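You operate a simulated robot arm through the tools that you are given. There is no shell and no other tool. Be economical: measure what you need, move in short steps, check, and stop when the job is done.

You are at the controls of a simulated robot arm. One attempt, no reset.

Task
Puff the grade 40 filter from the To do tray clean and stand it in the Ready tray.
Fine: in the filter box, hood shut; press the bellows till it shows clean; leave the hood open and the air valve shut. Set down upright: what you pick out. Where these are worked on the way, their far stop is far enough and under half their travel is too little: sliding hood.

The check looks at the end state, three seconds after you hand in, the way a careful person would. Anything else that was tipped, shoved, dropped, spilled or broken makes it a failure.

Robot
A 6-joint arm with a two-finger parallel gripper, fixed in place. Base frame: the origin is at the foot of the arm, x ahead of it, y to its left, z up; the work surface is at about z = 0.8. Readings come in m, rad, newtons and seconds.
With the tool pointing down near the work surface it reaches from about 0.24 to 0.64 m from the base axis. Its first joint turns from -1.152 to 1.152 rad. Payload 2.7 kg.
The tool frame sits at the grasp point between the pads (the TCP): z along the fingers, y along the line on which they close. The tips reach 0.023 m beyond it. The gripper opens to 0.094 m. The fingers are 0.038 m wide and 0.01 m thick; the gripper's body (0.054 by 0.096 m) begins 0.039 m behind the TCP.
Orientation is that of the tool frame in the base frame, as a unit quaternion [x, y, z, w]. With the fingers straight down and closing along the base's y, the tool's x points along the base's -x, its y along +y and its z along -z.

Tools
- The arm moves only by the tool apply_moves. Its argument "deltas" is one flat list of numbers, 7 for each row, row after row: the shift along the tool's x, y, z in units of 30 mm (1.0 is 30 mm), then the turn, a rotation vector about the tool's x, y, z in units of 4 degrees (1.0 is 4 degrees), then the gripper command, from -1 (shut) to 1 (fully open), values between in proportion. In form: [dx, dy, dz, ax, ay, az, fingers, dx, dy, dz, ax, ay, az, fingers, ...]. A call has 1 to 8 rows; each row shifts and turns the commanded pose from where the row before left it, along the tool's axes as they then stand. A call with a number of a shift or a turn outside -1 to 1 is refused whole. A row lasts 0.2 s, in which the tool goes at most 0.05 m and 0.15 rad; a call with a longer step from one row to the next is refused whole, and so is a gripper value outside its range. Where a pose cannot be reached the arm comes as near as it can. A force on the tool above 50 N (or 10 N above the force at the start of the call, whichever is more), or a blocked arm, ends the call early, and 0.2 s more pass. Each finger travels about 0.045 m/s and halts on what it meets, pressing with about 33 N; the grip force reading is that of the motor and also rises with nothing between the fingers. The clock runs only during rows and for 0.2 s after the last one: add rows that do not move to give the fingers time. It gives the time, the measured TCP pose, the force on the tool (base axes), the opening and the grip force at its end, in the units of the frame above (readings bear some noise), with the torque about the TCP (base axes, N m) and any sound that the robot's microphone picked up, and new pictures: "show" is both (left out), scene, wrist or none.
- Cameras (640 x 400 px; columns grow to the right, rows downward): "scene" is fixed at [0.0785, -0.4433, 1.3914]; the picture's right is [0.69, -0.73, 0.00], its down [-0.49, -0.46, -0.74] and it looks along [0.54, 0.51, -0.67] (base axes); focal length 310 px, centre (320, 200). "wrist" rides on the gripper at [0.086, 0.016, -0.075] in the tool frame; the picture's right is [-0.18, 0.98, 0.00], its down [-0.58, -0.11, -0.81] and it looks along [-0.79, -0.15, 0.59] (tool axes); focal length 243 px, centre (320, 200). There is no depth. A picture from a camera that has moved, and an enlarged one, comes with that camera's place and axes in the base frame and with its lens.
- zoom(camera, box): a new picture of the part [left, top, right, bottom] of that camera's present view, enlarged. The clock stands still meanwhile.
- finish_job(): hands the job in; it is judged then, once.

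Work in short steps. Places have to be worked out from the pictures, the camera data and where the tool is seen: move nearer, look again, correct. Check each grasp and each placing, and mend what went wrong. You have 120 turns and 200 pictures in all, those below and enlarged ones among them. Open the gripper and draw the arm clear of the work before you hand the job in, unless the task says otherwise; then end with one line.

The tools are called after "Request:" by a JSON object that holds its "fn" and its "kwargs". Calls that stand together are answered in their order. apply_moves: Moves the arm, as the interface text tells. Its arguments: {"type":"object","properties":{"deltas":{"type":"array","items":{"type":"number"}},"show":{"type":"string","enum":["both","scene","wrist","none"]}},"required":["deltas"]} The other tools are called the same way: zoom (camera, box) takes an enlarged picture of a part of a camera's view; finish_job () hands the job in.

At the start:

```text
t: 0.0
position: [0.3489, 0.1112, 1.1332]
tcp_rot: [0.0, 1.0, 0.001, 0.001]
contact_force: [0.4, 0.0, 0.2]
moment: [-0.01, 0.04, 0.02]
opening: 0.0942
grip_force: 0.0
```

scene: 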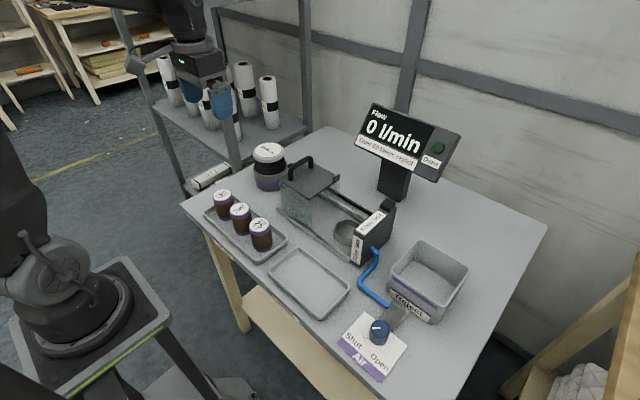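
wrist: 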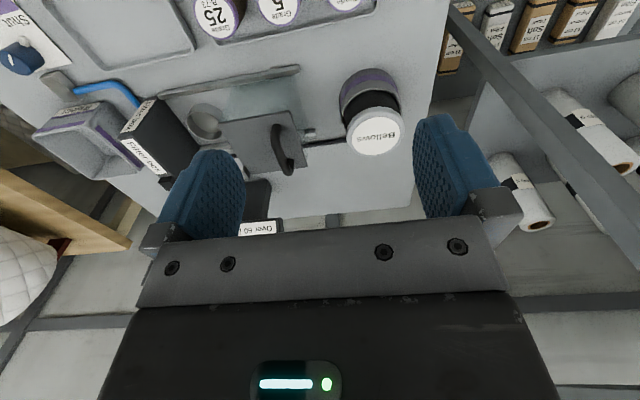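

I'll enlarge the work area first, to read the labels.

Request:
{"fn": "zoom", "kwargs": {"camera": "scene", "box": [190, 130, 350, 260]}}

Request:
{"fn": "zoom", "kwargs": {"camera": "scene", "box": [320, 90, 500, 390]}}

Request:
{"fn": "zoom", "kwargs": {"camera": "wrist", "box": [0, 0, 420, 240]}}

```text
3.08 times, centred on (270, 195) of scene
camera zoom: at [0.0785, -0.4433, 1.3914], right [0.69, -0.73, 0.0], down [-0.49, -0.46, -0.74], along [0.54, 0.51, -0.67], focal length 953 px, centre (474, 215)
```

zoom: 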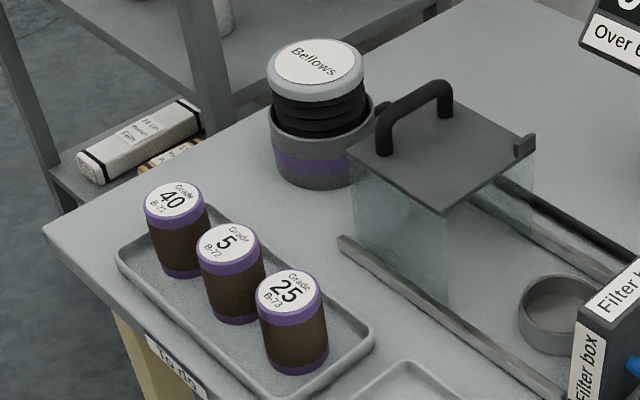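

```text
1.33 times, centred on (410, 240) of scene
camera zoom: at [0.0785, -0.4433, 1.3914], right [0.69, -0.73, 0.0], down [-0.49, -0.46, -0.74], along [0.54, 0.51, -0.67], focal length 413 px, centre (200, 147)
```

zoom: 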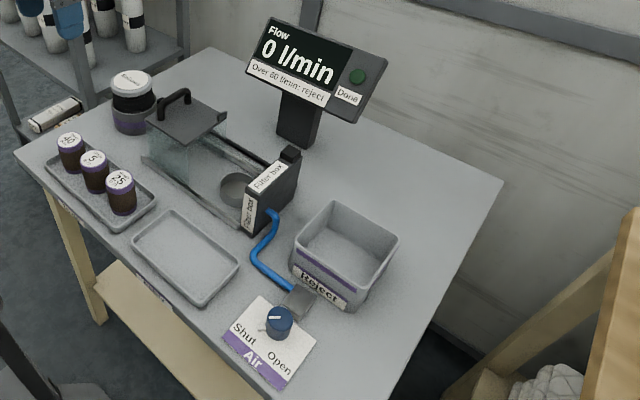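

```text
1.52 times, centred on (210, 120) of wrist
camera zoom: at [0.2612, 0.1266, 1.2075], right [0.18, 0.98, 0.0], down [0.58, -0.11, 0.81], along [0.79, -0.15, -0.59], focal length 370 px, centre (488, 322)
```

zoom: 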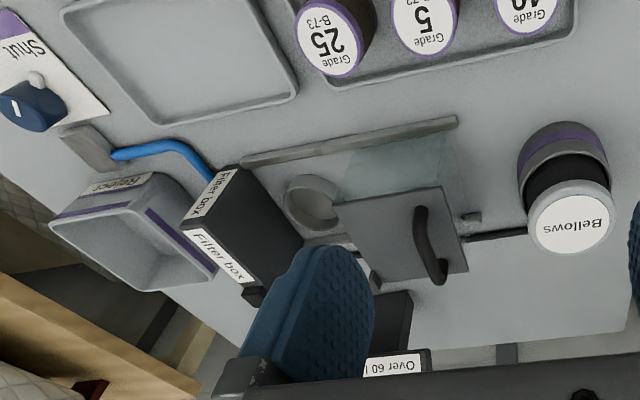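

The 40 filter is the leftmost in the To do tray, at about (0.343, 0.146). I'll turn the gripper to close along x, which keeps it clear of the neighbouring filters, and lower it part way.

Request:
{"fn": "apply_moves", "kwargs": {"deltas": [0, 0, 0.2, 0, 0, 1, 1, 0, 0, 0.2, 0, 0, 1, 1, 0, 0, 0.2, 0, 0, 1, 1, 0, 0, 0.2, 0, 0, 1, 1, 0, 0, 0.2, 0, 0, 1, 1, 0, 0, 0.2, 0, 0, 1, 1, 0, 0, 0.2, 0, 0, 1, 1, 0, 0, 0.2, 0, 0, 1, 1], "show": "none"}}

Request:
{"fn": "apply_moves", "kwargs": {"deltas": [0, 0, 0.2, 0, 0, 1, 1, 0, 0, 0.2, 0, 0, 1, 1, 0, 0, 0.2, 0, 0, 1, 1, 0, 0, 0.2, 0, 0, 1, 1, 0, 0, 0.2, 0, 0, 1, 1, 0, 0, 0.2, 0, 0, 1, 1, 0, 0, 0.2, 0, 0, 1, 1, 0, 0, 0.2, 0, 0, 1, 1], "show": "none"}}

Request:
{"fn": "apply_moves", "kwargs": {"deltas": [0, 0, 0.2, 0, 0, 1, 1, 0, 0, 0.2, 0, 0, 1, 1, 0, 0, 0.2, 0, 0, 1, 1, 0, 0, 0.2, 0, 0, 1, 1, 0, 0, 0.2, 0, 0, 1, 1, 0, 0, 0.2, 0, 0, 1, 1, 0, 0, 0, 0, 0, 0.5, 1]}}

```text
t: 1.8
position: [0.3482, 0.111, 1.0847]
tcp_rot: [0.277, 0.961, 0.0, 0.0]
contact_force: [0.3, -1.0, 0.1]
moment: [0.01, 0.0, 0.01]
opening: 0.0938
grip_force: 0.1
```

```text
t: 3.6
position: [0.3483, 0.1115, 1.0389]
tcp_rot: [0.53, 0.848, 0.0, 0.0]
contact_force: [-0.1, 0.0, 0.3]
moment: [0.01, 0.03, 0.01]
opening: 0.0939
grip_force: 0.1
```

```text
t: 5.2
position: [0.3481, 0.1097, 1.0019]
tcp_rot: [0.708, 0.706, 0.0, 0.0]
contact_force: [0.2, 0.1, 0.8]
moment: [-0.03, 0.0, -0.01]
opening: 0.0938
grip_force: 0.1
camera wrist: at [0.3643, 0.1972, 1.0757], right [0.98, -0.19, 0.0], down [-0.11, -0.58, 0.81], along [-0.15, -0.79, -0.59], focal length 243 px, centre (320, 200)
```

scene: 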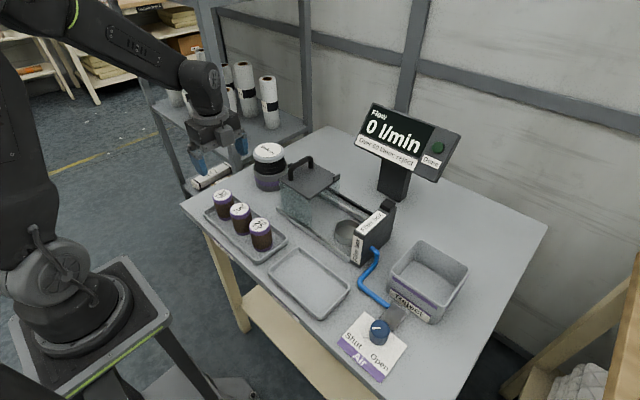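
wrist: 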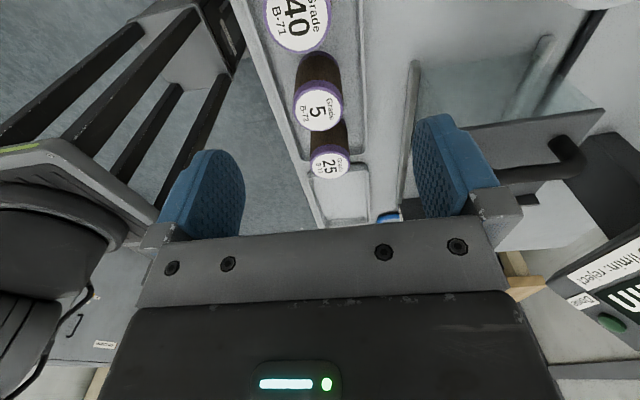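

My fix on the filter is now (0.338, 0.142) with its top at about z 0.872. I'll move above it and look.

Request:
{"fn": "apply_moves", "kwargs": {"deltas": [0.55, -0.17, 0.5, 0, 0, 0, 1, 0.52, -0.17, 0.5, 0, 0, 0, 1, 0, 0, 0.8, 0, 0, 0, 1, 0, 0, 0.4, 0, 0, 0, 1]}}

Request:
{"fn": "zoom", "kwargs": {"camera": "scene", "box": [160, 110, 360, 260]}}

```text
t: 6.2
position: [0.3383, 0.1426, 0.9335]
tcp_rot: [0.707, 0.707, 0.0, -0.001]
contact_force: [-0.8, -0.1, -0.3]
moment: [0.0, 0.01, 0.02]
opening: 0.0941
grip_force: 0.1
camera wrist: at [0.3544, 0.2286, 1.0079], right [0.98, -0.18, 0.0], down [-0.11, -0.58, 0.81], along [-0.15, -0.79, -0.59], focal length 243 px, centre (320, 200)
```

scene: 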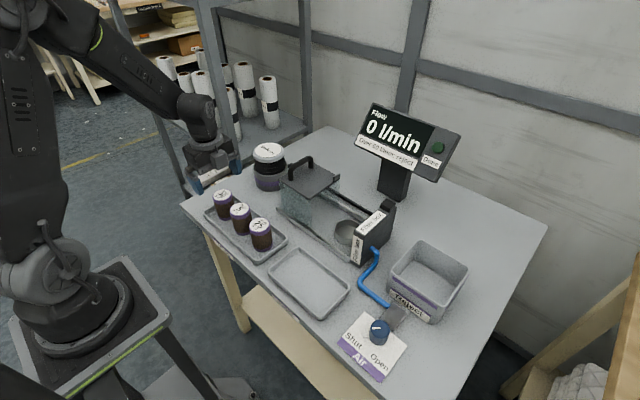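
wrist: 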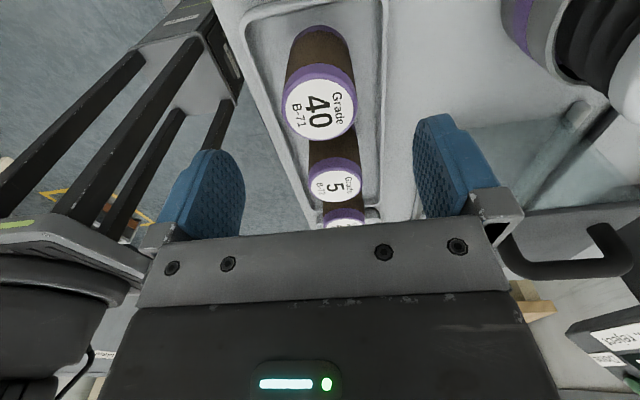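

```text
2.67 times, centred on (260, 185) of scene
camera zoom: at [0.0785, -0.4433, 1.3914], right [0.69, -0.73, 0.0], down [-0.49, -0.46, -0.74], along [0.54, 0.51, -0.67], focal length 826 px, centre (480, 240)
```

zoom: 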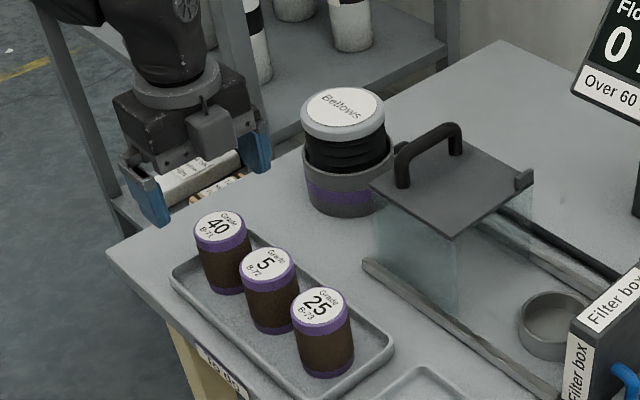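

The filter lines up with the tool axis. I'll go down to z 0.855 and close.

Request:
{"fn": "apply_moves", "kwargs": {"deltas": [0, 0, 0.7, 0, 0, 0, 1, 0, 0, 0.7, 0, 0, 0, 1, 0, 0, 0.7, 0, 0, 0, 1, 0, 0, 0.5, 0, 0, 0, 1, 0, 0, 0, 0, 0, 0, 1], "show": "wrist"}}

```text
t: 7.4
position: [0.3371, 0.142, 0.8572]
tcp_rot: [0.707, 0.707, 0.001, 0.0]
contact_force: [-0.6, -0.4, -0.8]
moment: [0.0, -0.01, 0.0]
opening: 0.0938
grip_force: 0.2
camera wrist: at [0.3537, 0.2288, 0.9311], right [0.98, -0.18, 0.0], down [-0.11, -0.58, 0.81], along [-0.15, -0.79, -0.59], focal length 243 px, centre (320, 200)
```

wrist: 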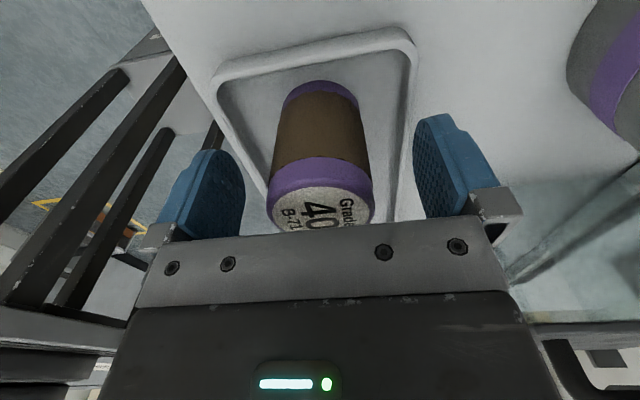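

The filter stands between the fingers with clearance all round, so I'll close.

Request:
{"fn": "apply_moves", "kwargs": {"deltas": [0, 0, 0, 0, 0, 0, -1, 0, 0, 0, 0, 0, 0, -1, 0, 0, 0, 0, 0, 0, -1, 0, 0, 0, 0, 0, 0, -1, 0, 0, 0, 0, 0, 0, -1], "show": "wrist"}}

```text
t: 8.6
position: [0.3379, 0.1423, 0.8571]
tcp_rot: [0.707, 0.707, 0.0, 0.0]
contact_force: [0.0, 0.1, -0.2]
moment: [-0.01, -0.01, -0.03]
opening: 0.0471
grip_force: 32.8
camera wrist: at [0.3537, 0.2287, 0.9312], right [0.98, -0.18, 0.0], down [-0.11, -0.58, 0.81], along [-0.15, -0.79, -0.59], focal length 243 px, centre (320, 200)
```

wrist: 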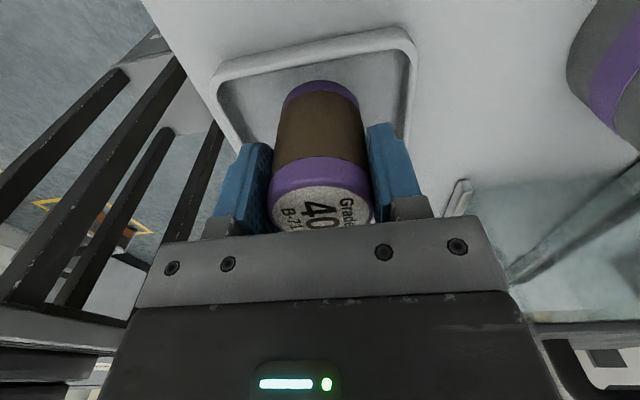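

Gripped, with an opening of 0.047. I'll lift straight up and take a closer look at the filter box.

Request:
{"fn": "apply_moves", "kwargs": {"deltas": [0, 0, -0.5, 0, 0, 0, -1, 0, 0, -0.9, 0, 0, 0, -1, 0, 0, -1, 0, 0, 0, -1, 0, 0, -1, 0, 0, 0, -1, 0, 0, -1, 0, 0, 0, -1, 0, 0, -1, 0, 0, 0, -1], "show": "wrist"}}

Request:
{"fn": "zoom", "kwargs": {"camera": "scene", "box": [270, 150, 410, 270]}}

```text
t: 10.0
position: [0.3376, 0.1398, 1.0183]
tcp_rot: [0.707, 0.707, 0.0, -0.001]
contact_force: [-0.8, 0.2, -0.4]
moment: [0.04, 0.05, 0.03]
opening: 0.0001
grip_force: 33.2
camera wrist: at [0.3527, 0.2268, 1.0928], right [0.98, -0.18, 0.0], down [-0.11, -0.58, 0.81], along [-0.15, -0.79, -0.59], focal length 243 px, centre (320, 200)
```

wrist: 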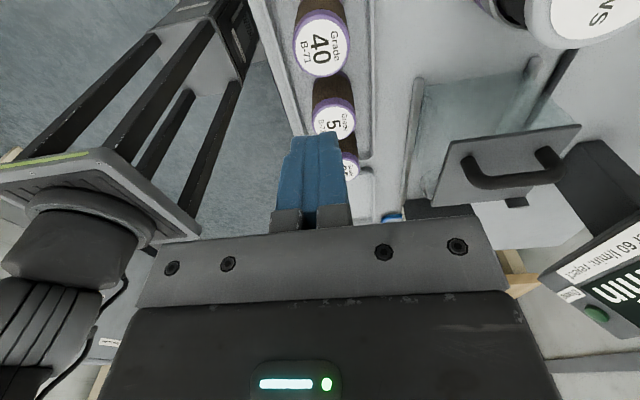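

```text
3.33 times, centred on (340, 210) of scene
camera zoom: at [0.0785, -0.4433, 1.3914], right [0.69, -0.73, 0.0], down [-0.49, -0.46, -0.74], along [0.54, 0.51, -0.67], focal length 1033 px, centre (253, 167)
```

zoom: 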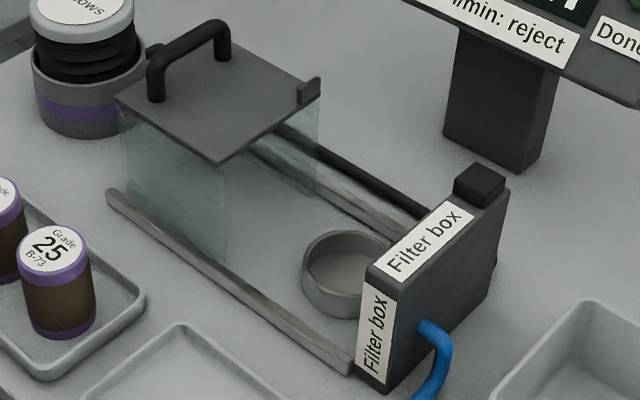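

The filter slipped out of the fingers and seems to be still standing in its place. I'll check that closely.

Request:
{"fn": "zoom", "kwargs": {"camera": "wrist", "box": [230, 0, 430, 200]}}

Request:
{"fn": "zoom", "kwargs": {"camera": "scene", "box": [170, 130, 310, 270]}}

```text
2.00 times, centred on (330, 100) of wrist
camera zoom: at [0.3527, 0.2268, 1.0928], right [0.98, -0.18, 0.0], down [-0.11, -0.58, 0.81], along [-0.15, -0.79, -0.59], focal length 485 px, centre (300, 400)
```

zoom: 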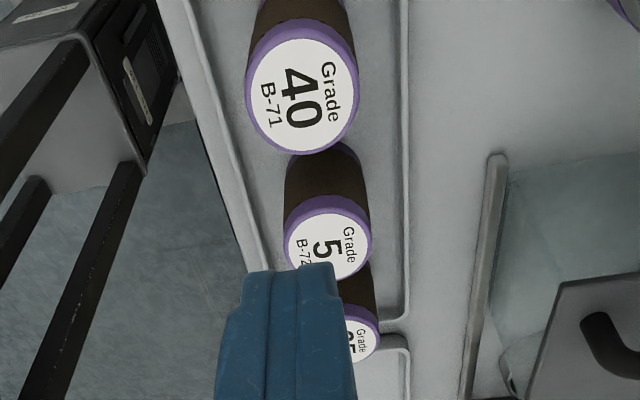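

```text
2.86 times, centred on (240, 200) of scene
camera zoom: at [0.0785, -0.4433, 1.3914], right [0.69, -0.73, 0.0], down [-0.49, -0.46, -0.74], along [0.54, 0.51, -0.67], focal length 885 px, centre (549, 200)
```

zoom: 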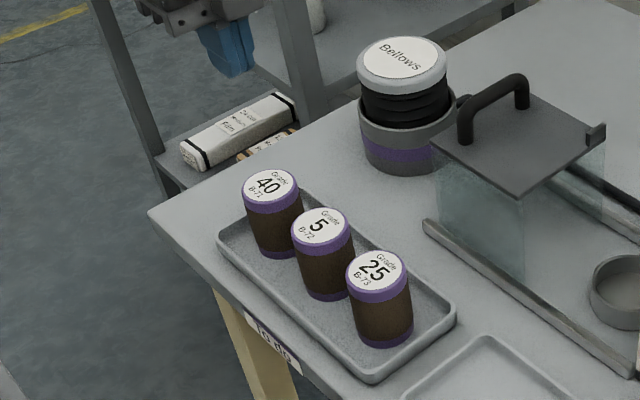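

Still upright and not shifted. I'll grip lower, on the body, with a partial opening to stay inside the tray rim, and then lift gently.

Request:
{"fn": "apply_moves", "kwargs": {"deltas": [0.12, 0.02, 0, 0, 0, 0, 0.5, 0, 0, 0, 0, 0, 0, 0.5, 0, 0, 0.7, 0, 0, 0, 0.5, 0, 0, 0.8, 0, 0, 0, 0.5, 0, 0, 0.8, 0, 0, 0, 0.5, 0, 0, 0.8, 0, 0, 0, 0.5, 0, 0, 0.4, 0, 0, 0, 0.5], "show": "wrist"}}

Request:
{"fn": "apply_moves", "kwargs": {"deltas": [0, 0, 0.6, 0, 0, 0, 0.5, 0, 0, 0.6, 0, 0, 0, 0.5, 0, 0, 0.6, 0, 0, 0, 0.5, 0, 0, 0.4, 0, 0, 0, 0.5, 0, 0, 0.2, 0, 0, 0, 0.5], "show": "wrist"}}

```text
t: 11.6
position: [0.3401, 0.1468, 0.916]
tcp_rot: [0.707, 0.708, -0.001, 0.0]
contact_force: [0.8, -0.7, -0.1]
moment: [-0.05, 0.03, 0.0]
opening: 0.0704
grip_force: 0.1
camera wrist: at [0.3548, 0.2329, 0.9883], right [0.98, -0.18, 0.0], down [-0.11, -0.58, 0.81], along [-0.15, -0.79, -0.59], focal length 243 px, centre (320, 200)
```

wrist: 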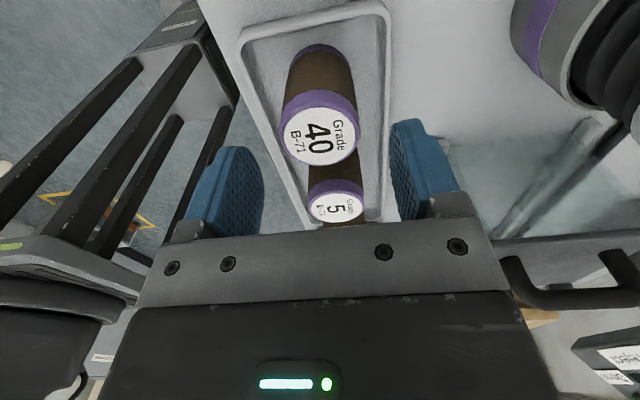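

```text
t: 12.8
position: [0.3387, 0.1466, 0.8419]
tcp_rot: [0.707, 0.707, -0.001, 0.0]
contact_force: [-0.1, -0.1, -1.0]
moment: [-0.01, -0.01, -0.01]
opening: 0.0705
grip_force: 0.2
camera wrist: at [0.354, 0.2329, 0.9156], right [0.98, -0.18, 0.0], down [-0.11, -0.58, 0.81], along [-0.15, -0.79, -0.59], focal length 243 px, centre (320, 200)
```

wrist: 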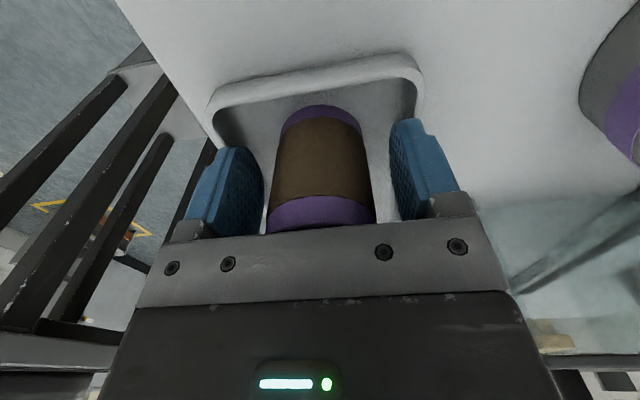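

At depth with no contact. I'll re-centre y by 3 mm, close firmly and lift slowly.

Request:
{"fn": "apply_moves", "kwargs": {"deltas": [-0.12, 0, 0, 0, 0, 0, 0.5, 0, 0, 0, 0, 0, 0, -1, 0, 0, 0, 0, 0, 0, -1, 0, 0, 0, 0, 0, 0, -1, 0, 0, 0, 0, 0, 0, -1, 0, 0, 0, 0, 0, 0, -1, 0, 0, 0, 0, 0, 0, -1], "show": "none"}}

Request:
{"fn": "apply_moves", "kwargs": {"deltas": [0, 0, -0.1, 0, 0, 0, -1, 0, 0, -0.15, 0, 0, 0, -1, 0, 0, -0.2, 0, 0, 0, -1, 0, 0, -0.2, 0, 0, 0, -1, 0, 0, -0.2, 0, 0, 0, -1], "show": "both"}}

```text
t: 14.4
position: [0.3382, 0.1432, 0.8416]
tcp_rot: [0.707, 0.707, 0.0, 0.001]
contact_force: [1.1, -1.1, 0.6]
moment: [-0.01, -0.02, 0.03]
opening: 0.0468
grip_force: 33.0
```

```text
t: 15.6
position: [0.3382, 0.1408, 0.8675]
tcp_rot: [0.707, 0.708, -0.001, 0.0]
contact_force: [-0.3, 0.3, 0.1]
moment: [0.02, 0.0, -0.02]
opening: 0.0473
grip_force: 32.6
camera wrist: at [0.3542, 0.2283, 0.9416], right [0.98, -0.18, 0.0], down [-0.11, -0.58, 0.81], along [-0.15, -0.79, -0.59], focal length 243 px, centre (320, 200)
```

scene: 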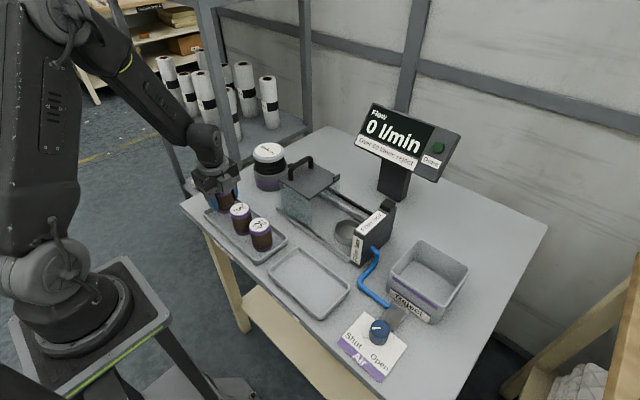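
wrist: 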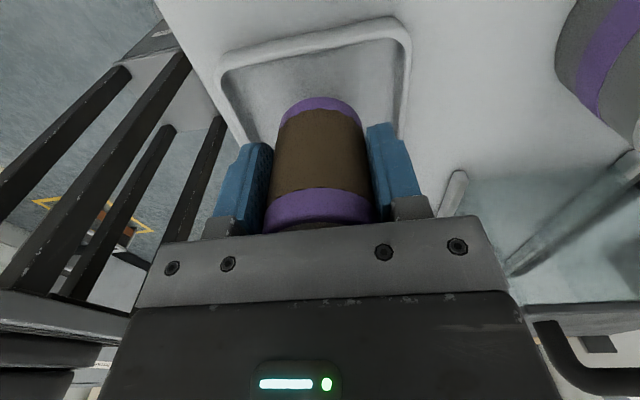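

The filter keeps its place in the wrist view, so it is coming up with the fingers. I'll keep lifting gently.

Request:
{"fn": "apply_moves", "kwargs": {"deltas": [0, 0, -0.2, 0, 0, 0, -1, 0, 0, -0.25, 0, 0, 0, -1, 0, 0, -0.3, 0, 0, 0, -1, 0, 0, -0.3, 0, 0, 0, -1, 0, 0, -0.3, 0, 0, 0, -1, 0, 0, -0.3, 0, 0, 0, -1, 0, 0, -0.3, 0, 0, 0, -1, 0, 0, -0.2, 0, 0, 0, -1], "show": "both"}}

```text
t: 17.4
position: [0.3377, 0.1428, 0.932]
tcp_rot: [0.707, 0.707, 0.0, 0.0]
contact_force: [-0.1, -0.4, -0.6]
moment: [-0.01, -0.05, 0.02]
opening: 0.0468
grip_force: 33.5
camera wrist: at [0.3535, 0.2291, 1.006], right [0.98, -0.18, 0.0], down [-0.11, -0.58, 0.81], along [-0.15, -0.79, -0.59], focal length 243 px, centre (320, 200)
```

scene: 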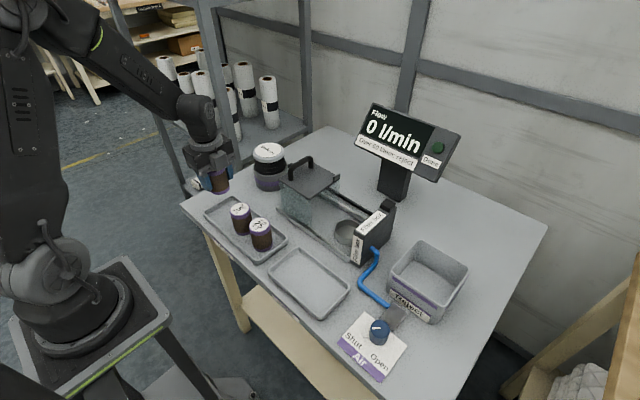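
wrist: 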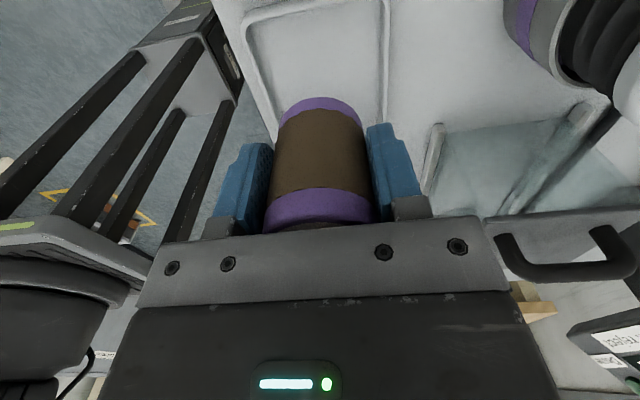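

Firmly held. I'll measure the cup's depth before carrying, because the fingertips have to clear its rim.

Request:
{"fn": "zoom", "kwargs": {"camera": "scene", "box": [325, 205, 385, 250]}}

Request:
{"fn": "zoom", "kwargs": {"camera": "scene", "box": [170, 130, 270, 220]}}

```text
8.89 times, centred on (355, 228) of scene
camera zoom: at [0.0785, -0.4433, 1.3914], right [0.69, -0.73, 0.0], down [-0.49, -0.46, -0.74], along [0.54, 0.51, -0.67], focal length 2754 px, centre (9, -44)
```

zoom: 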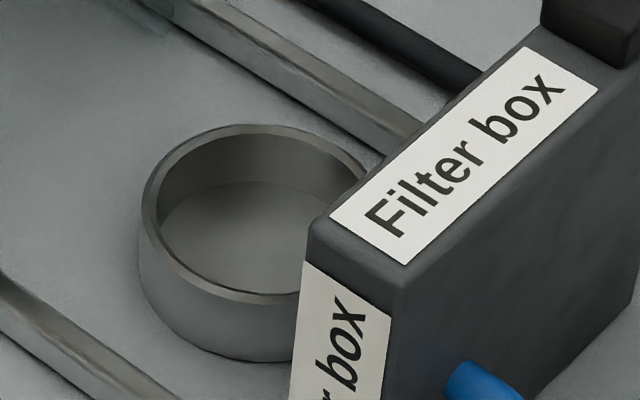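

```text
4.44 times, centred on (220, 175) of scene
camera zoom: at [0.0785, -0.4433, 1.3914], right [0.69, -0.73, 0.0], down [-0.49, -0.46, -0.74], along [0.54, 0.51, -0.67], focal length 1377 px, centre (764, 311)
```

zoom: 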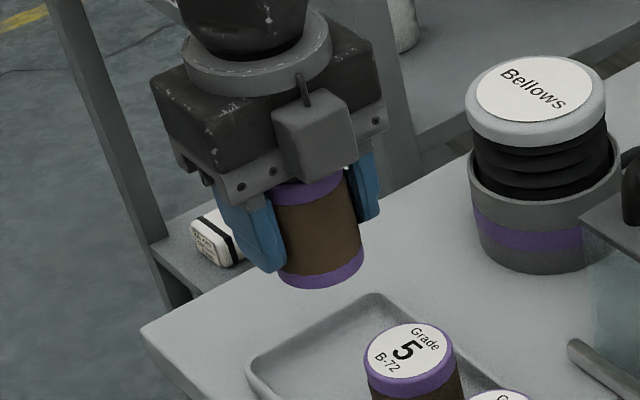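

The cup rim is at about z 0.8235 and its floor at 0.805, so I need a grip about 12 mm higher on the filter. I'll set it back in its place, regrip higher and test a slow lift.

Request:
{"fn": "apply_moves", "kwargs": {"deltas": [0, 0, 0.5, 0, 0, 0, -1, 0, 0, 0.5, 0, 0, 0, -1, 0, 0, 0.5, 0, 0, 0, -1, 0, 0, 0.5, 0, 0, 0, -1, 0, 0, 0.4, 0, 0, 0, -1, 0, 0, 0.3, 0, 0, 0, -1, 0, 0, 0.2, 0, 0, 0, -1, 0, 0, 0.1, 0, 0, 0, -1], "show": "wrist"}}

```text
t: 19.2
position: [0.3369, 0.1425, 0.843]
tcp_rot: [0.707, 0.707, 0.0, 0.0]
contact_force: [-1.5, -0.9, 6.0]
moment: [-0.07, 0.06, -0.06]
opening: 0.0468
grip_force: 33.1
camera wrist: at [0.354, 0.2292, 0.9159], right [0.98, -0.18, 0.0], down [-0.11, -0.58, 0.81], along [-0.15, -0.79, -0.59], focal length 243 px, centre (320, 200)
```

wrist: 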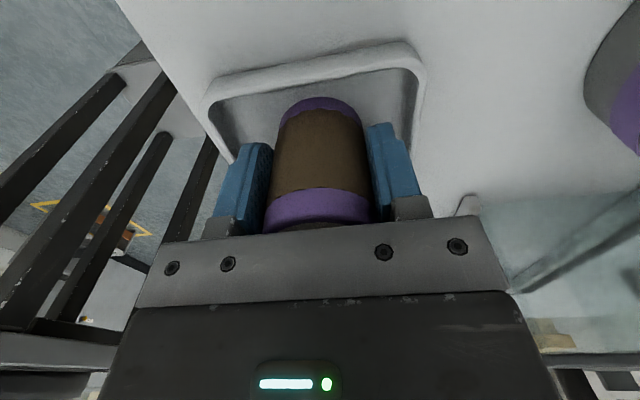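

The filter touches down at z 0.843. I'll open slightly, rise to about 0.854, close again and begin a slow lift.

Request:
{"fn": "apply_moves", "kwargs": {"deltas": [0, 0, 0, 0, 0, 0, 0.4, 0, 0, 0, 0, 0, 0, 0.4, 0, 0, 0, 0, 0, 0, 0.4, 0, 0, -0.2, 0, 0, 0, 0.4, 0, 0, -0.2, 0, 0, 0, 0.4, 0, 0, 0, 0, 0, 0, 0.4], "show": "none"}}

Request:
{"fn": "apply_moves", "kwargs": {"deltas": [0, 0, 0, 0, 0, 0, -1, 0, 0, 0, 0, 0, 0, -1, 0, 0, 0, 0, 0, 0, -1, 0, 0, 0, 0, 0, 0, -1, 0, 0, 0, 0, 0, 0, -1, 0, 0, -0.1, 0, 0, 0, -1, 0, 0, -0.1, 0, 0, 0, -1, 0, 0, -0.15, 0, 0, 0, -1], "show": "wrist"}}

Request:
{"fn": "apply_moves", "kwargs": {"deltas": [0, 0, -0.2, 0, 0, 0, -1, 0, 0, -0.2, 0, 0, 0, -1, 0, 0, -0.2, 0, 0, 0, -1, 0, 0, -0.2, 0, 0, 0, -1, 0, 0, -0.2, 0, 0, 0, -1], "show": "wrist"}}

```text
t: 20.6
position: [0.3376, 0.143, 0.8552]
tcp_rot: [0.707, 0.707, -0.001, 0.0]
contact_force: [0.1, 0.4, 0.7]
moment: [-0.01, -0.02, 0.0]
opening: 0.066
grip_force: 0.1
```

```text
t: 22.4
position: [0.3376, 0.1431, 0.8652]
tcp_rot: [0.707, 0.707, -0.001, -0.001]
contact_force: [0.3, 0.4, -0.6]
moment: [0.06, -0.04, 0.03]
opening: 0.0468
grip_force: 33.3
camera wrist: at [0.3542, 0.2295, 0.939], right [0.98, -0.18, 0.0], down [-0.11, -0.58, 0.81], along [-0.15, -0.79, -0.59], focal length 243 px, centre (320, 200)
```

wrist: 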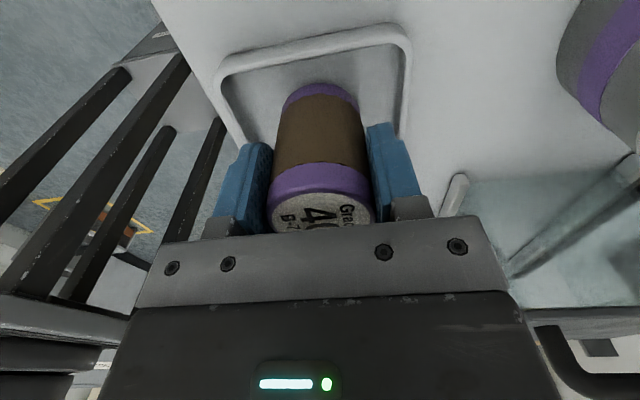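

```text
t: 23.6
position: [0.3376, 0.1408, 0.8953]
tcp_rot: [0.707, 0.707, 0.0, 0.0]
contact_force: [-0.5, 0.1, -0.2]
moment: [-0.02, 0.01, 0.0]
opening: 0.047
grip_force: 33.1
camera wrist: at [0.3539, 0.2289, 0.9688], right [0.98, -0.18, 0.0], down [-0.11, -0.58, 0.81], along [-0.15, -0.79, -0.59], focal length 243 px, centre (320, 200)
```

wrist: 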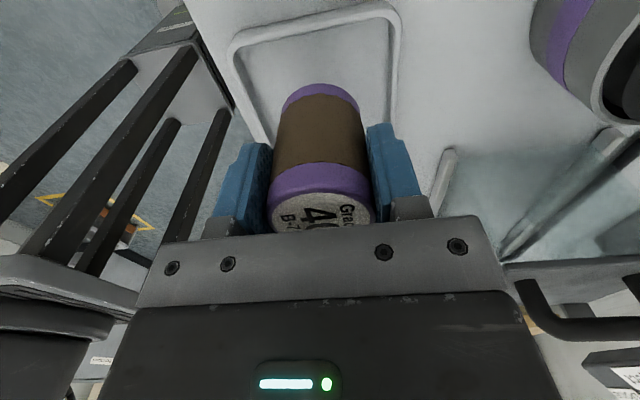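

The higher grip holds at this gentle speed. I'll raise it and turn the gripper back to the starting orientation, so the camera and body stay clear of the hood.

Request:
{"fn": "apply_moves", "kwargs": {"deltas": [0, 0, -0.2, 0, 0, 0, -1, 0, 0, -0.25, 0, 0, -0.5, -1, 0, 0, -0.25, 0, 0, -1, -1, 0, 0, -0.25, 0, 0, -1, -1, 0, 0, -0.25, 0, 0, -1, -1, 0, 0, -0.25, 0, 0, -1, -1, 0, 0, -0.25, 0, 0, -1, -1, 0, 0, -0.25, 0, 0, -1, -1], "show": "wrist"}}

Request:
{"fn": "apply_moves", "kwargs": {"deltas": [0, 0, -0.25, 0, 0, -1, -1, 0, 0, -0.25, 0, 0, -1, -1, 0, 0, -0.25, 0, 0, -1, -1, 0, 0, -0.25, 0, 0, -1, -1, 0, 0, -0.25, 0, 0, -1, -1, 0, 0, -0.25, 0, 0, -1, -1, 0, 0, -0.25, 0, 0, -1, -1, 0, 0, -0.25, 0, 0, -1, -1], "show": "none"}}

Request:
{"fn": "apply_moves", "kwargs": {"deltas": [0, 0, -0.25, 0, 0, -1, -1, 0, 0, -0.25, 0, 0, -1, -1, 0, 0, 0, 0, 0, -1, -1, 0, 0, 0, 0, 0, -1, -1, 0, 0, 0, 0, 0, -1, -1, 0, 0, 0, 0, 0, -1, -1, 0, 0, 0, 0, 0, -1, -1, 0, 0, 0, 0, 0, -1, -1], "show": "wrist"}}

```text
t: 25.4
position: [0.339, 0.1426, 0.955]
tcp_rot: [0.529, 0.849, 0.0, 0.0]
contact_force: [-0.5, 0.6, -0.9]
moment: [-0.04, 0.0, 0.03]
opening: 0.047
grip_force: 33.2
camera wrist: at [0.3143, 0.2277, 1.0278], right [0.96, 0.27, 0.0], down [0.16, -0.57, 0.81], along [0.22, -0.78, -0.59], focal length 243 px, centre (320, 200)
```

wrist: 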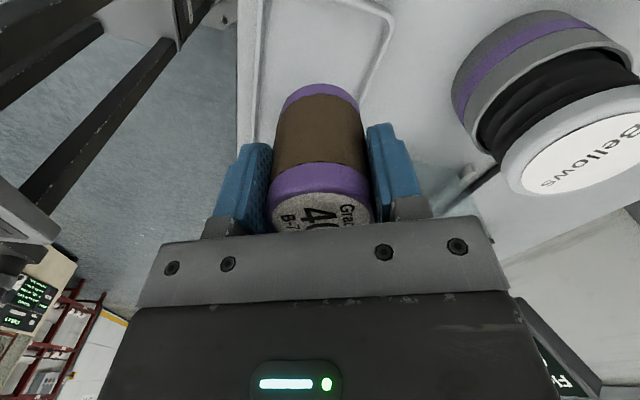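

```text
t: 27.2
position: [0.3388, 0.1416, 1.0138]
tcp_rot: [0.275, 0.962, 0.0, 0.001]
contact_force: [0.0, 0.1, -0.6]
moment: [-0.01, -0.01, -0.02]
opening: 0.0469
grip_force: 32.9
```

```text
t: 29.0
position: [0.3392, 0.1414, 1.0291]
tcp_rot: [0.0, 1.0, 0.0, 0.0]
contact_force: [-0.1, 1.2, -0.6]
moment: [-0.04, 0.02, 0.0]
opening: 0.0468
grip_force: 33.3
camera wrist: at [0.2523, 0.1584, 1.1024], right [0.18, 0.98, 0.0], down [0.58, -0.11, 0.81], along [0.79, -0.15, -0.59], focal length 243 px, centre (320, 200)
```

wrist: 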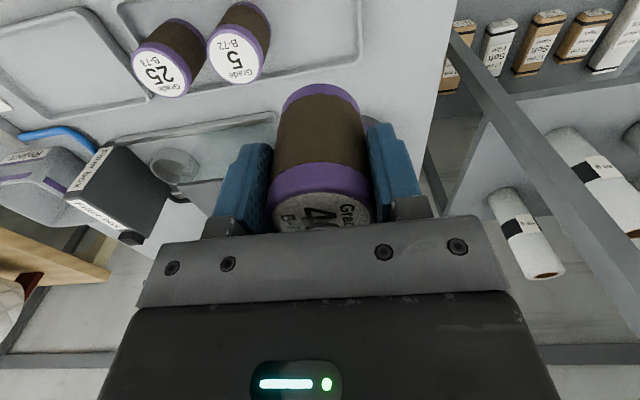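

Held, and back in the default orientation. I'll carry it above the cup at (0.507, −0.136), with the filter bottom at about 0.98, clear of the hood handle.

Request:
{"fn": "apply_moves", "kwargs": {"deltas": [-0.2, -0.3, 0, 0, 0, 0, -1, -0.35, -0.578, 0, 0, 0, 0, -1, -0.35, -0.578, 0, 0, 0, 0, -1, -0.35, -0.578, 0, 0, 0, 0, -1, -0.35, -0.578, 0, 0, 0, 0, -1, -0.35, -0.578, 0, 0, 0, 0, -1, -0.35, -0.578, 0, 0, 0, 0, -1, -0.35, -0.578, 0, 0, 0, 0, -1], "show": "none"}}

Request:
{"fn": "apply_moves", "kwargs": {"deltas": [-0.35, -0.578, 0, 0, 0, 0, -1, -0.35, -0.578, 0, 0, 0, 0, -1, -0.35, -0.578, 0, 0, 0, 0, -1, -0.35, -0.578, 0, 0, 0, 0, -1, -0.35, -0.578, 0, 0, 0, 0, -1, -0.35, -0.578, 0, 0, 0, 0, -1, -0.35, -0.578, 0, 0, 0, 0, -1, -0.4, -0.8, 0, 0, 0, 0, -1], "show": "both"}}

```text
t: 30.8
position: [0.4179, 0.013, 1.03]
tcp_rot: [0.001, 1.0, 0.0, 0.0]
contact_force: [-0.6, -0.3, -0.7]
moment: [-0.02, 0.01, 0.0]
opening: 0.0471
grip_force: 33.2
```

```text
t: 32.6
position: [0.5053, -0.132, 1.0283]
tcp_rot: [0.0, 1.0, 0.0, 0.0]
contact_force: [0.2, -0.1, -1.1]
moment: [-0.02, 0.01, -0.02]
opening: 0.0469
grip_force: 32.7
camera wrist: at [0.4168, -0.1163, 1.1022], right [0.18, 0.98, 0.0], down [0.58, -0.11, 0.81], along [0.79, -0.15, -0.59], focal length 243 px, centre (320, 200)
```

scene: 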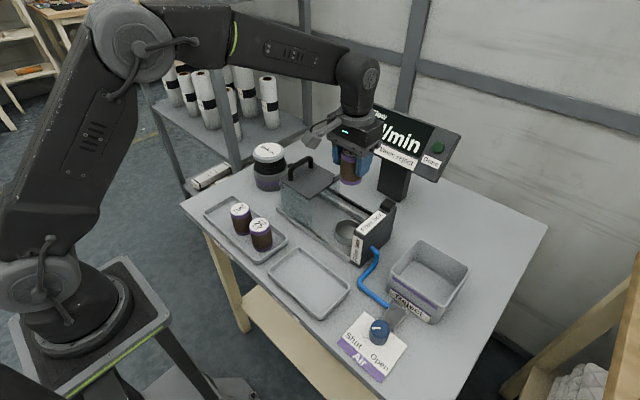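
wrist: 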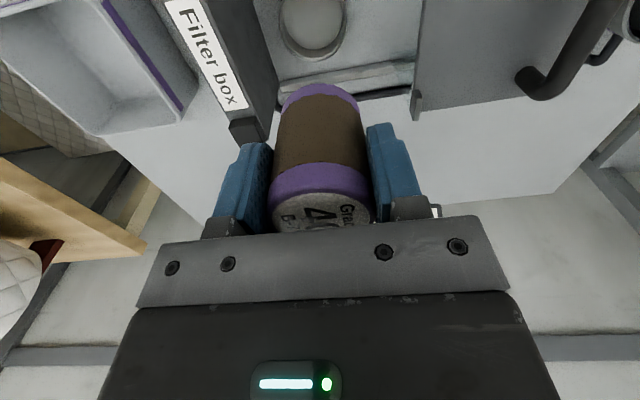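

Cup centre by both cameras: about (0.507, −0.138). I'll shift by the small difference and descend part way.

Request:
{"fn": "apply_moves", "kwargs": {"deltas": [-0.05, -0.18, 0.2, 0, 0, 0, -1, 0, 0, 0.4, 0, 0, 0, -1, 0, 0, 0.5, 0, 0, 0, -1, 0, 0, 0.5, 0, 0, 0, -1, 0, 0, 0.5, 0, 0, 0, -1, 0, 0, 0.5, 0, 0, 0, -1, 0, 0, 0.4, 0, 0, 0, -1, 0, 0, 0.2, 0, 0, 0, -1], "show": "both"}}

Request:
{"fn": "zoom", "kwargs": {"camera": "scene", "box": [300, 150, 420, 260]}}

```text
t: 34.4
position: [0.5059, -0.1376, 0.9336]
tcp_rot: [0.0, 1.0, 0.0, 0.0]
contact_force: [-0.2, 0.7, -0.9]
moment: [-0.01, 0.0, 0.0]
opening: 0.0473
grip_force: 32.9
camera wrist: at [0.4183, -0.122, 1.0064], right [0.18, 0.98, 0.0], down [0.58, -0.11, 0.81], along [0.79, -0.15, -0.59], focal length 243 px, centre (320, 200)
```

scene: 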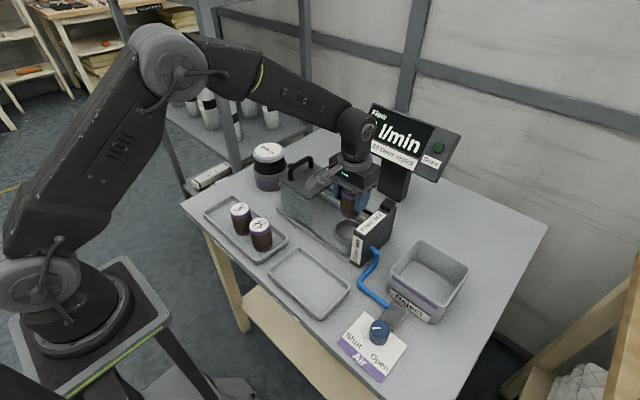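
wrist: 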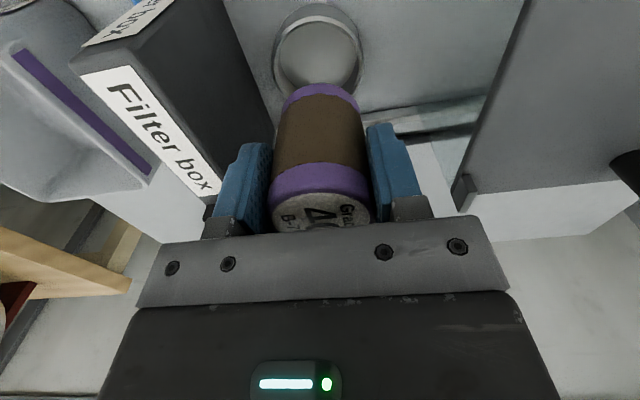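

```text
3.64 times, centred on (360, 205) of scene
camera zoom: at [0.0785, -0.4433, 1.3914], right [0.69, -0.73, 0.0], down [-0.49, -0.46, -0.74], along [0.54, 0.51, -0.67], focal length 1127 px, centre (174, 182)
```

zoom: 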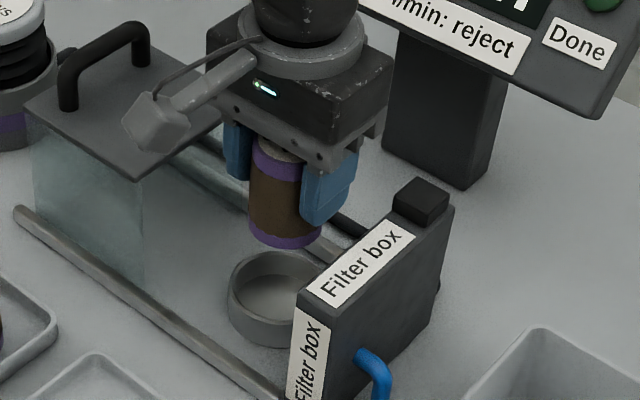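

By this view the cup may be a little nearer, at x of about 0.495. I'll zoom for a better measurement.

Request:
{"fn": "zoom", "kwargs": {"camera": "wrist", "box": [240, 0, 400, 120]}}

Request:
{"fn": "zoom", "kwargs": {"camera": "scene", "box": [325, 175, 385, 250]}}

```text
3.33 times, centred on (320, 60) of wrist
camera zoom: at [0.4183, -0.122, 1.0064], right [0.18, 0.98, 0.0], down [0.58, -0.11, 0.81], along [0.79, -0.15, -0.59], focal length 809 px, centre (320, 667)
```

zoom: 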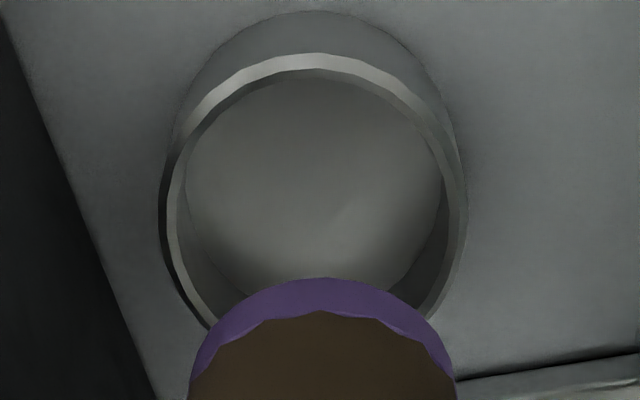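

```text
5.33 times, centred on (355, 212) of scene
camera zoom: at [0.0785, -0.4433, 1.3914], right [0.69, -0.73, 0.0], down [-0.49, -0.46, -0.74], along [0.54, 0.51, -0.67], focal length 1653 px, centre (133, 133)
```

zoom: 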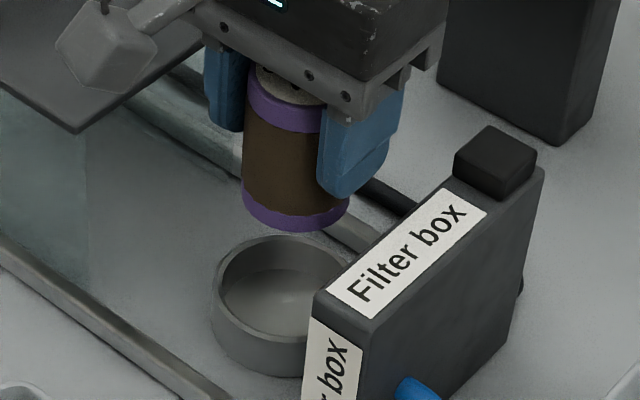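

Refined cup centre: (0.505, −0.139), within 2 mm of the tool. I'll lower it into the cup slowly.

Request:
{"fn": "apply_moves", "kwargs": {"deltas": [0.03, -0.04, 0.2, 0, 0, 0, -1, 0, 0, 0.4, 0, 0, 0, -1, 0, 0, 0.4, 0, 0, 0, -1, 0, 0, 0.4, 0, 0, 0, -1, 0, 0, 0.3, 0, 0, 0, -1, 0, 0, 0.2, 0, 0, 0, -1, 0, 0, 0.2, 0, 0, 0, -1], "show": "both"}}

Request:
{"fn": "zoom", "kwargs": {"camera": "scene", "box": [310, 150, 410, 260]}}

```text
t: 36.0
position: [0.5054, -0.1403, 0.8689]
tcp_rot: [0.0, 1.0, -0.001, 0.0]
contact_force: [-0.1, -0.5, -0.8]
moment: [-0.02, -0.02, 0.01]
opening: 0.047
grip_force: 32.4
camera wrist: at [0.4177, -0.1231, 0.9434], right [0.18, 0.98, 0.0], down [0.58, -0.11, 0.81], along [0.79, -0.15, -0.59], focal length 243 px, centre (320, 200)
```

scene: 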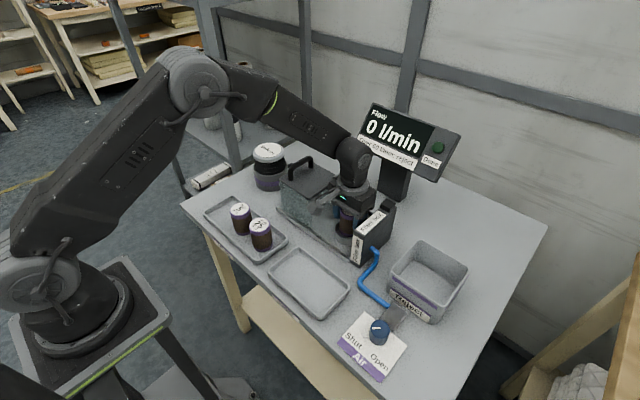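
wrist: 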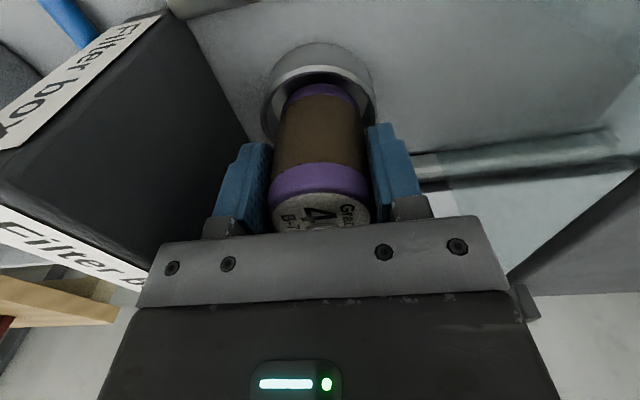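

```text
3.64 times, centred on (360, 205) of scene
camera zoom: at [0.0785, -0.4433, 1.3914], right [0.69, -0.73, 0.0], down [-0.49, -0.46, -0.74], along [0.54, 0.51, -0.67], focal length 1127 px, centre (174, 182)
```

zoom: 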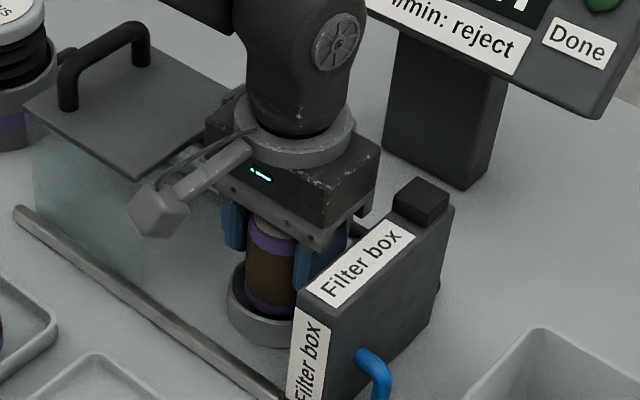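

The filter is centred inside the cup. I'll ease down the last 13 mm until it touches.

Request:
{"fn": "apply_moves", "kwargs": {"deltas": [0, 0, 0.15, 0, 0, 0, -1, 0, 0, 0.15, 0, 0, 0, -1, 0, 0, 0.1, 0, 0, 0, -1, 0, 0, 0.05, 0, 0, 0, -1], "show": "wrist"}}

```text
t: 37.0
position: [0.506, -0.1402, 0.8547]
tcp_rot: [-0.001, 1.0, 0.0, 0.0]
contact_force: [0.1, -0.1, 0.0]
moment: [0.03, 0.02, 0.05]
opening: 0.0472
grip_force: 32.5
camera wrist: at [0.4175, -0.1232, 0.9301], right [0.18, 0.98, 0.0], down [0.58, -0.11, 0.81], along [0.79, -0.15, -0.59], focal length 243 px, centre (320, 200)
```

wrist: 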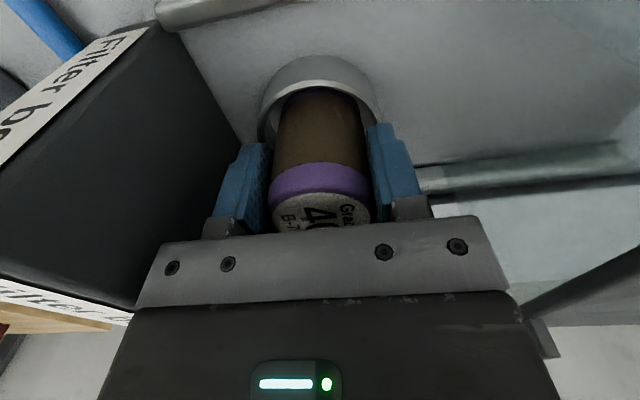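

No touch yet. I'll lower in 1.5 mm steps.

Request:
{"fn": "apply_moves", "kwargs": {"deltas": [0, 0, 0.05, 0, 0, 0, -1, 0, 0, 0.05, 0, 0, 0, -1], "show": "none"}}

```text
t: 37.6
position: [0.5052, -0.1382, 0.855]
tcp_rot: [0.0, 1.0, -0.001, 0.002]
contact_force: [-4.3, 0.3, 14.3]
moment: [-0.03, 0.31, -0.02]
opening: 0.0471
grip_force: 33.0
```

Contact at 14 N: the filter is on the floor of the cup. I'll release it and rise.

Request:
{"fn": "apply_moves", "kwargs": {"deltas": [0, 0, -0.05, 0, 0, 0, 0.3, 0, 0, 0, 0, 0, 0, 0.3, 0, 0, 0, 0, 0, 0, 0.3, 0, 0, -0.2, 0, 0, 0, 0.3, 0, 0, -0.4, 0, 0, 0, 0.3, 0, 0, -0.6, 0, 0, 0, 0.3, 0, 0, -0.8, 0, 0, 0, 0.3, 0, 0, -0.8, 0, 0, 0, 0.3], "show": "wrist"}}

Request:
{"fn": "apply_moves", "kwargs": {"deltas": [0, 0.2, -0.8, 0, 0, 0, 0.3, 0, 0.5, -0.8, 0, 0, 0, 0.3, 0, 0.8, -0.4, 0, 0, 0, 0.3, 0, 0.8, 0, 0, 0, 0, 0.3], "show": "both"}}

Request:
{"fn": "zoom", "kwargs": {"camera": "scene", "box": [260, 130, 420, 270]}}

```text
t: 39.4
position: [0.5051, -0.1394, 0.9382]
tcp_rot: [0.0, 1.0, 0.0, -0.001]
contact_force: [0.5, 0.6, -0.2]
moment: [0.01, -0.03, 0.01]
opening: 0.0612
grip_force: 0.0
camera wrist: at [0.4169, -0.1233, 1.0128], right [0.18, 0.98, 0.0], down [0.58, -0.11, 0.81], along [0.79, -0.15, -0.59], focal length 243 px, centre (320, 200)
```

wrist: 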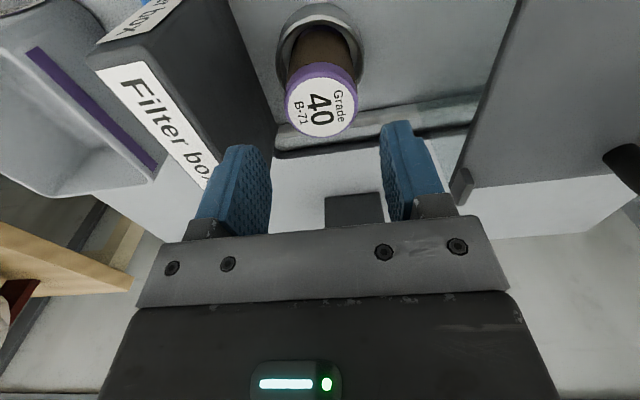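

```text
t: 40.4
position: [0.5041, -0.0706, 0.998]
tcp_rot: [-0.001, 1.0, 0.0, 0.001]
contact_force: [-0.9, 0.4, 0.2]
moment: [0.01, 0.02, -0.03]
opening: 0.0609
grip_force: 0.0
camera wrist: at [0.4166, -0.0537, 1.0718], right [0.18, 0.98, 0.0], down [0.58, -0.11, 0.81], along [0.79, -0.15, -0.59], focal length 243 px, centre (320, 200)
```

scene: 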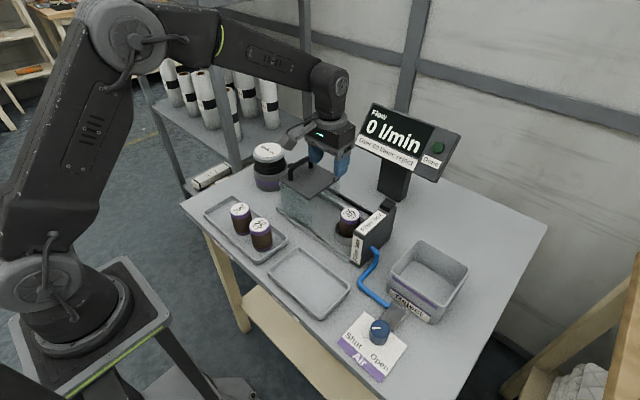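
wrist: 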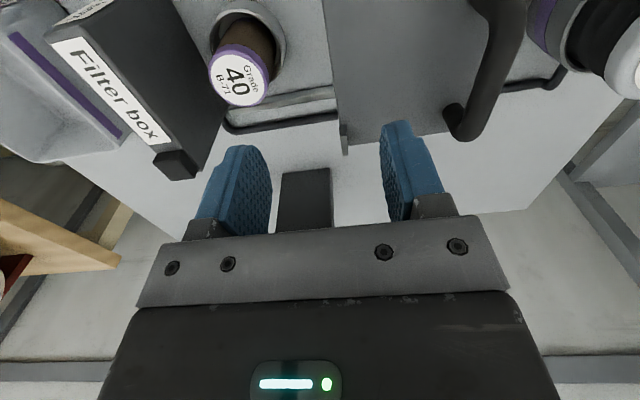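

```text
2.86 times, centred on (340, 200) of scene
camera zoom: at [0.0785, -0.4433, 1.3914], right [0.69, -0.73, 0.0], down [-0.49, -0.46, -0.74], along [0.54, 0.51, -0.67], focal length 885 px, centre (263, 200)
```

zoom: 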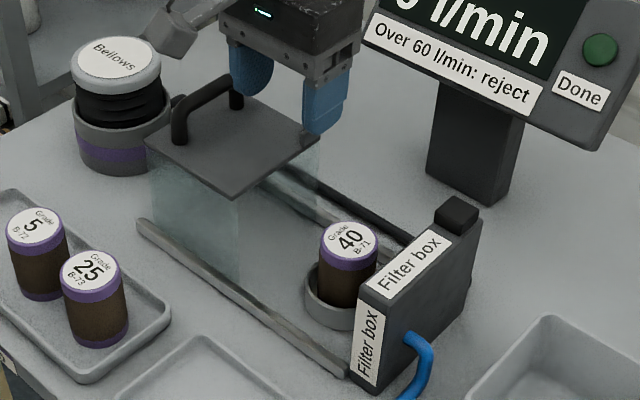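

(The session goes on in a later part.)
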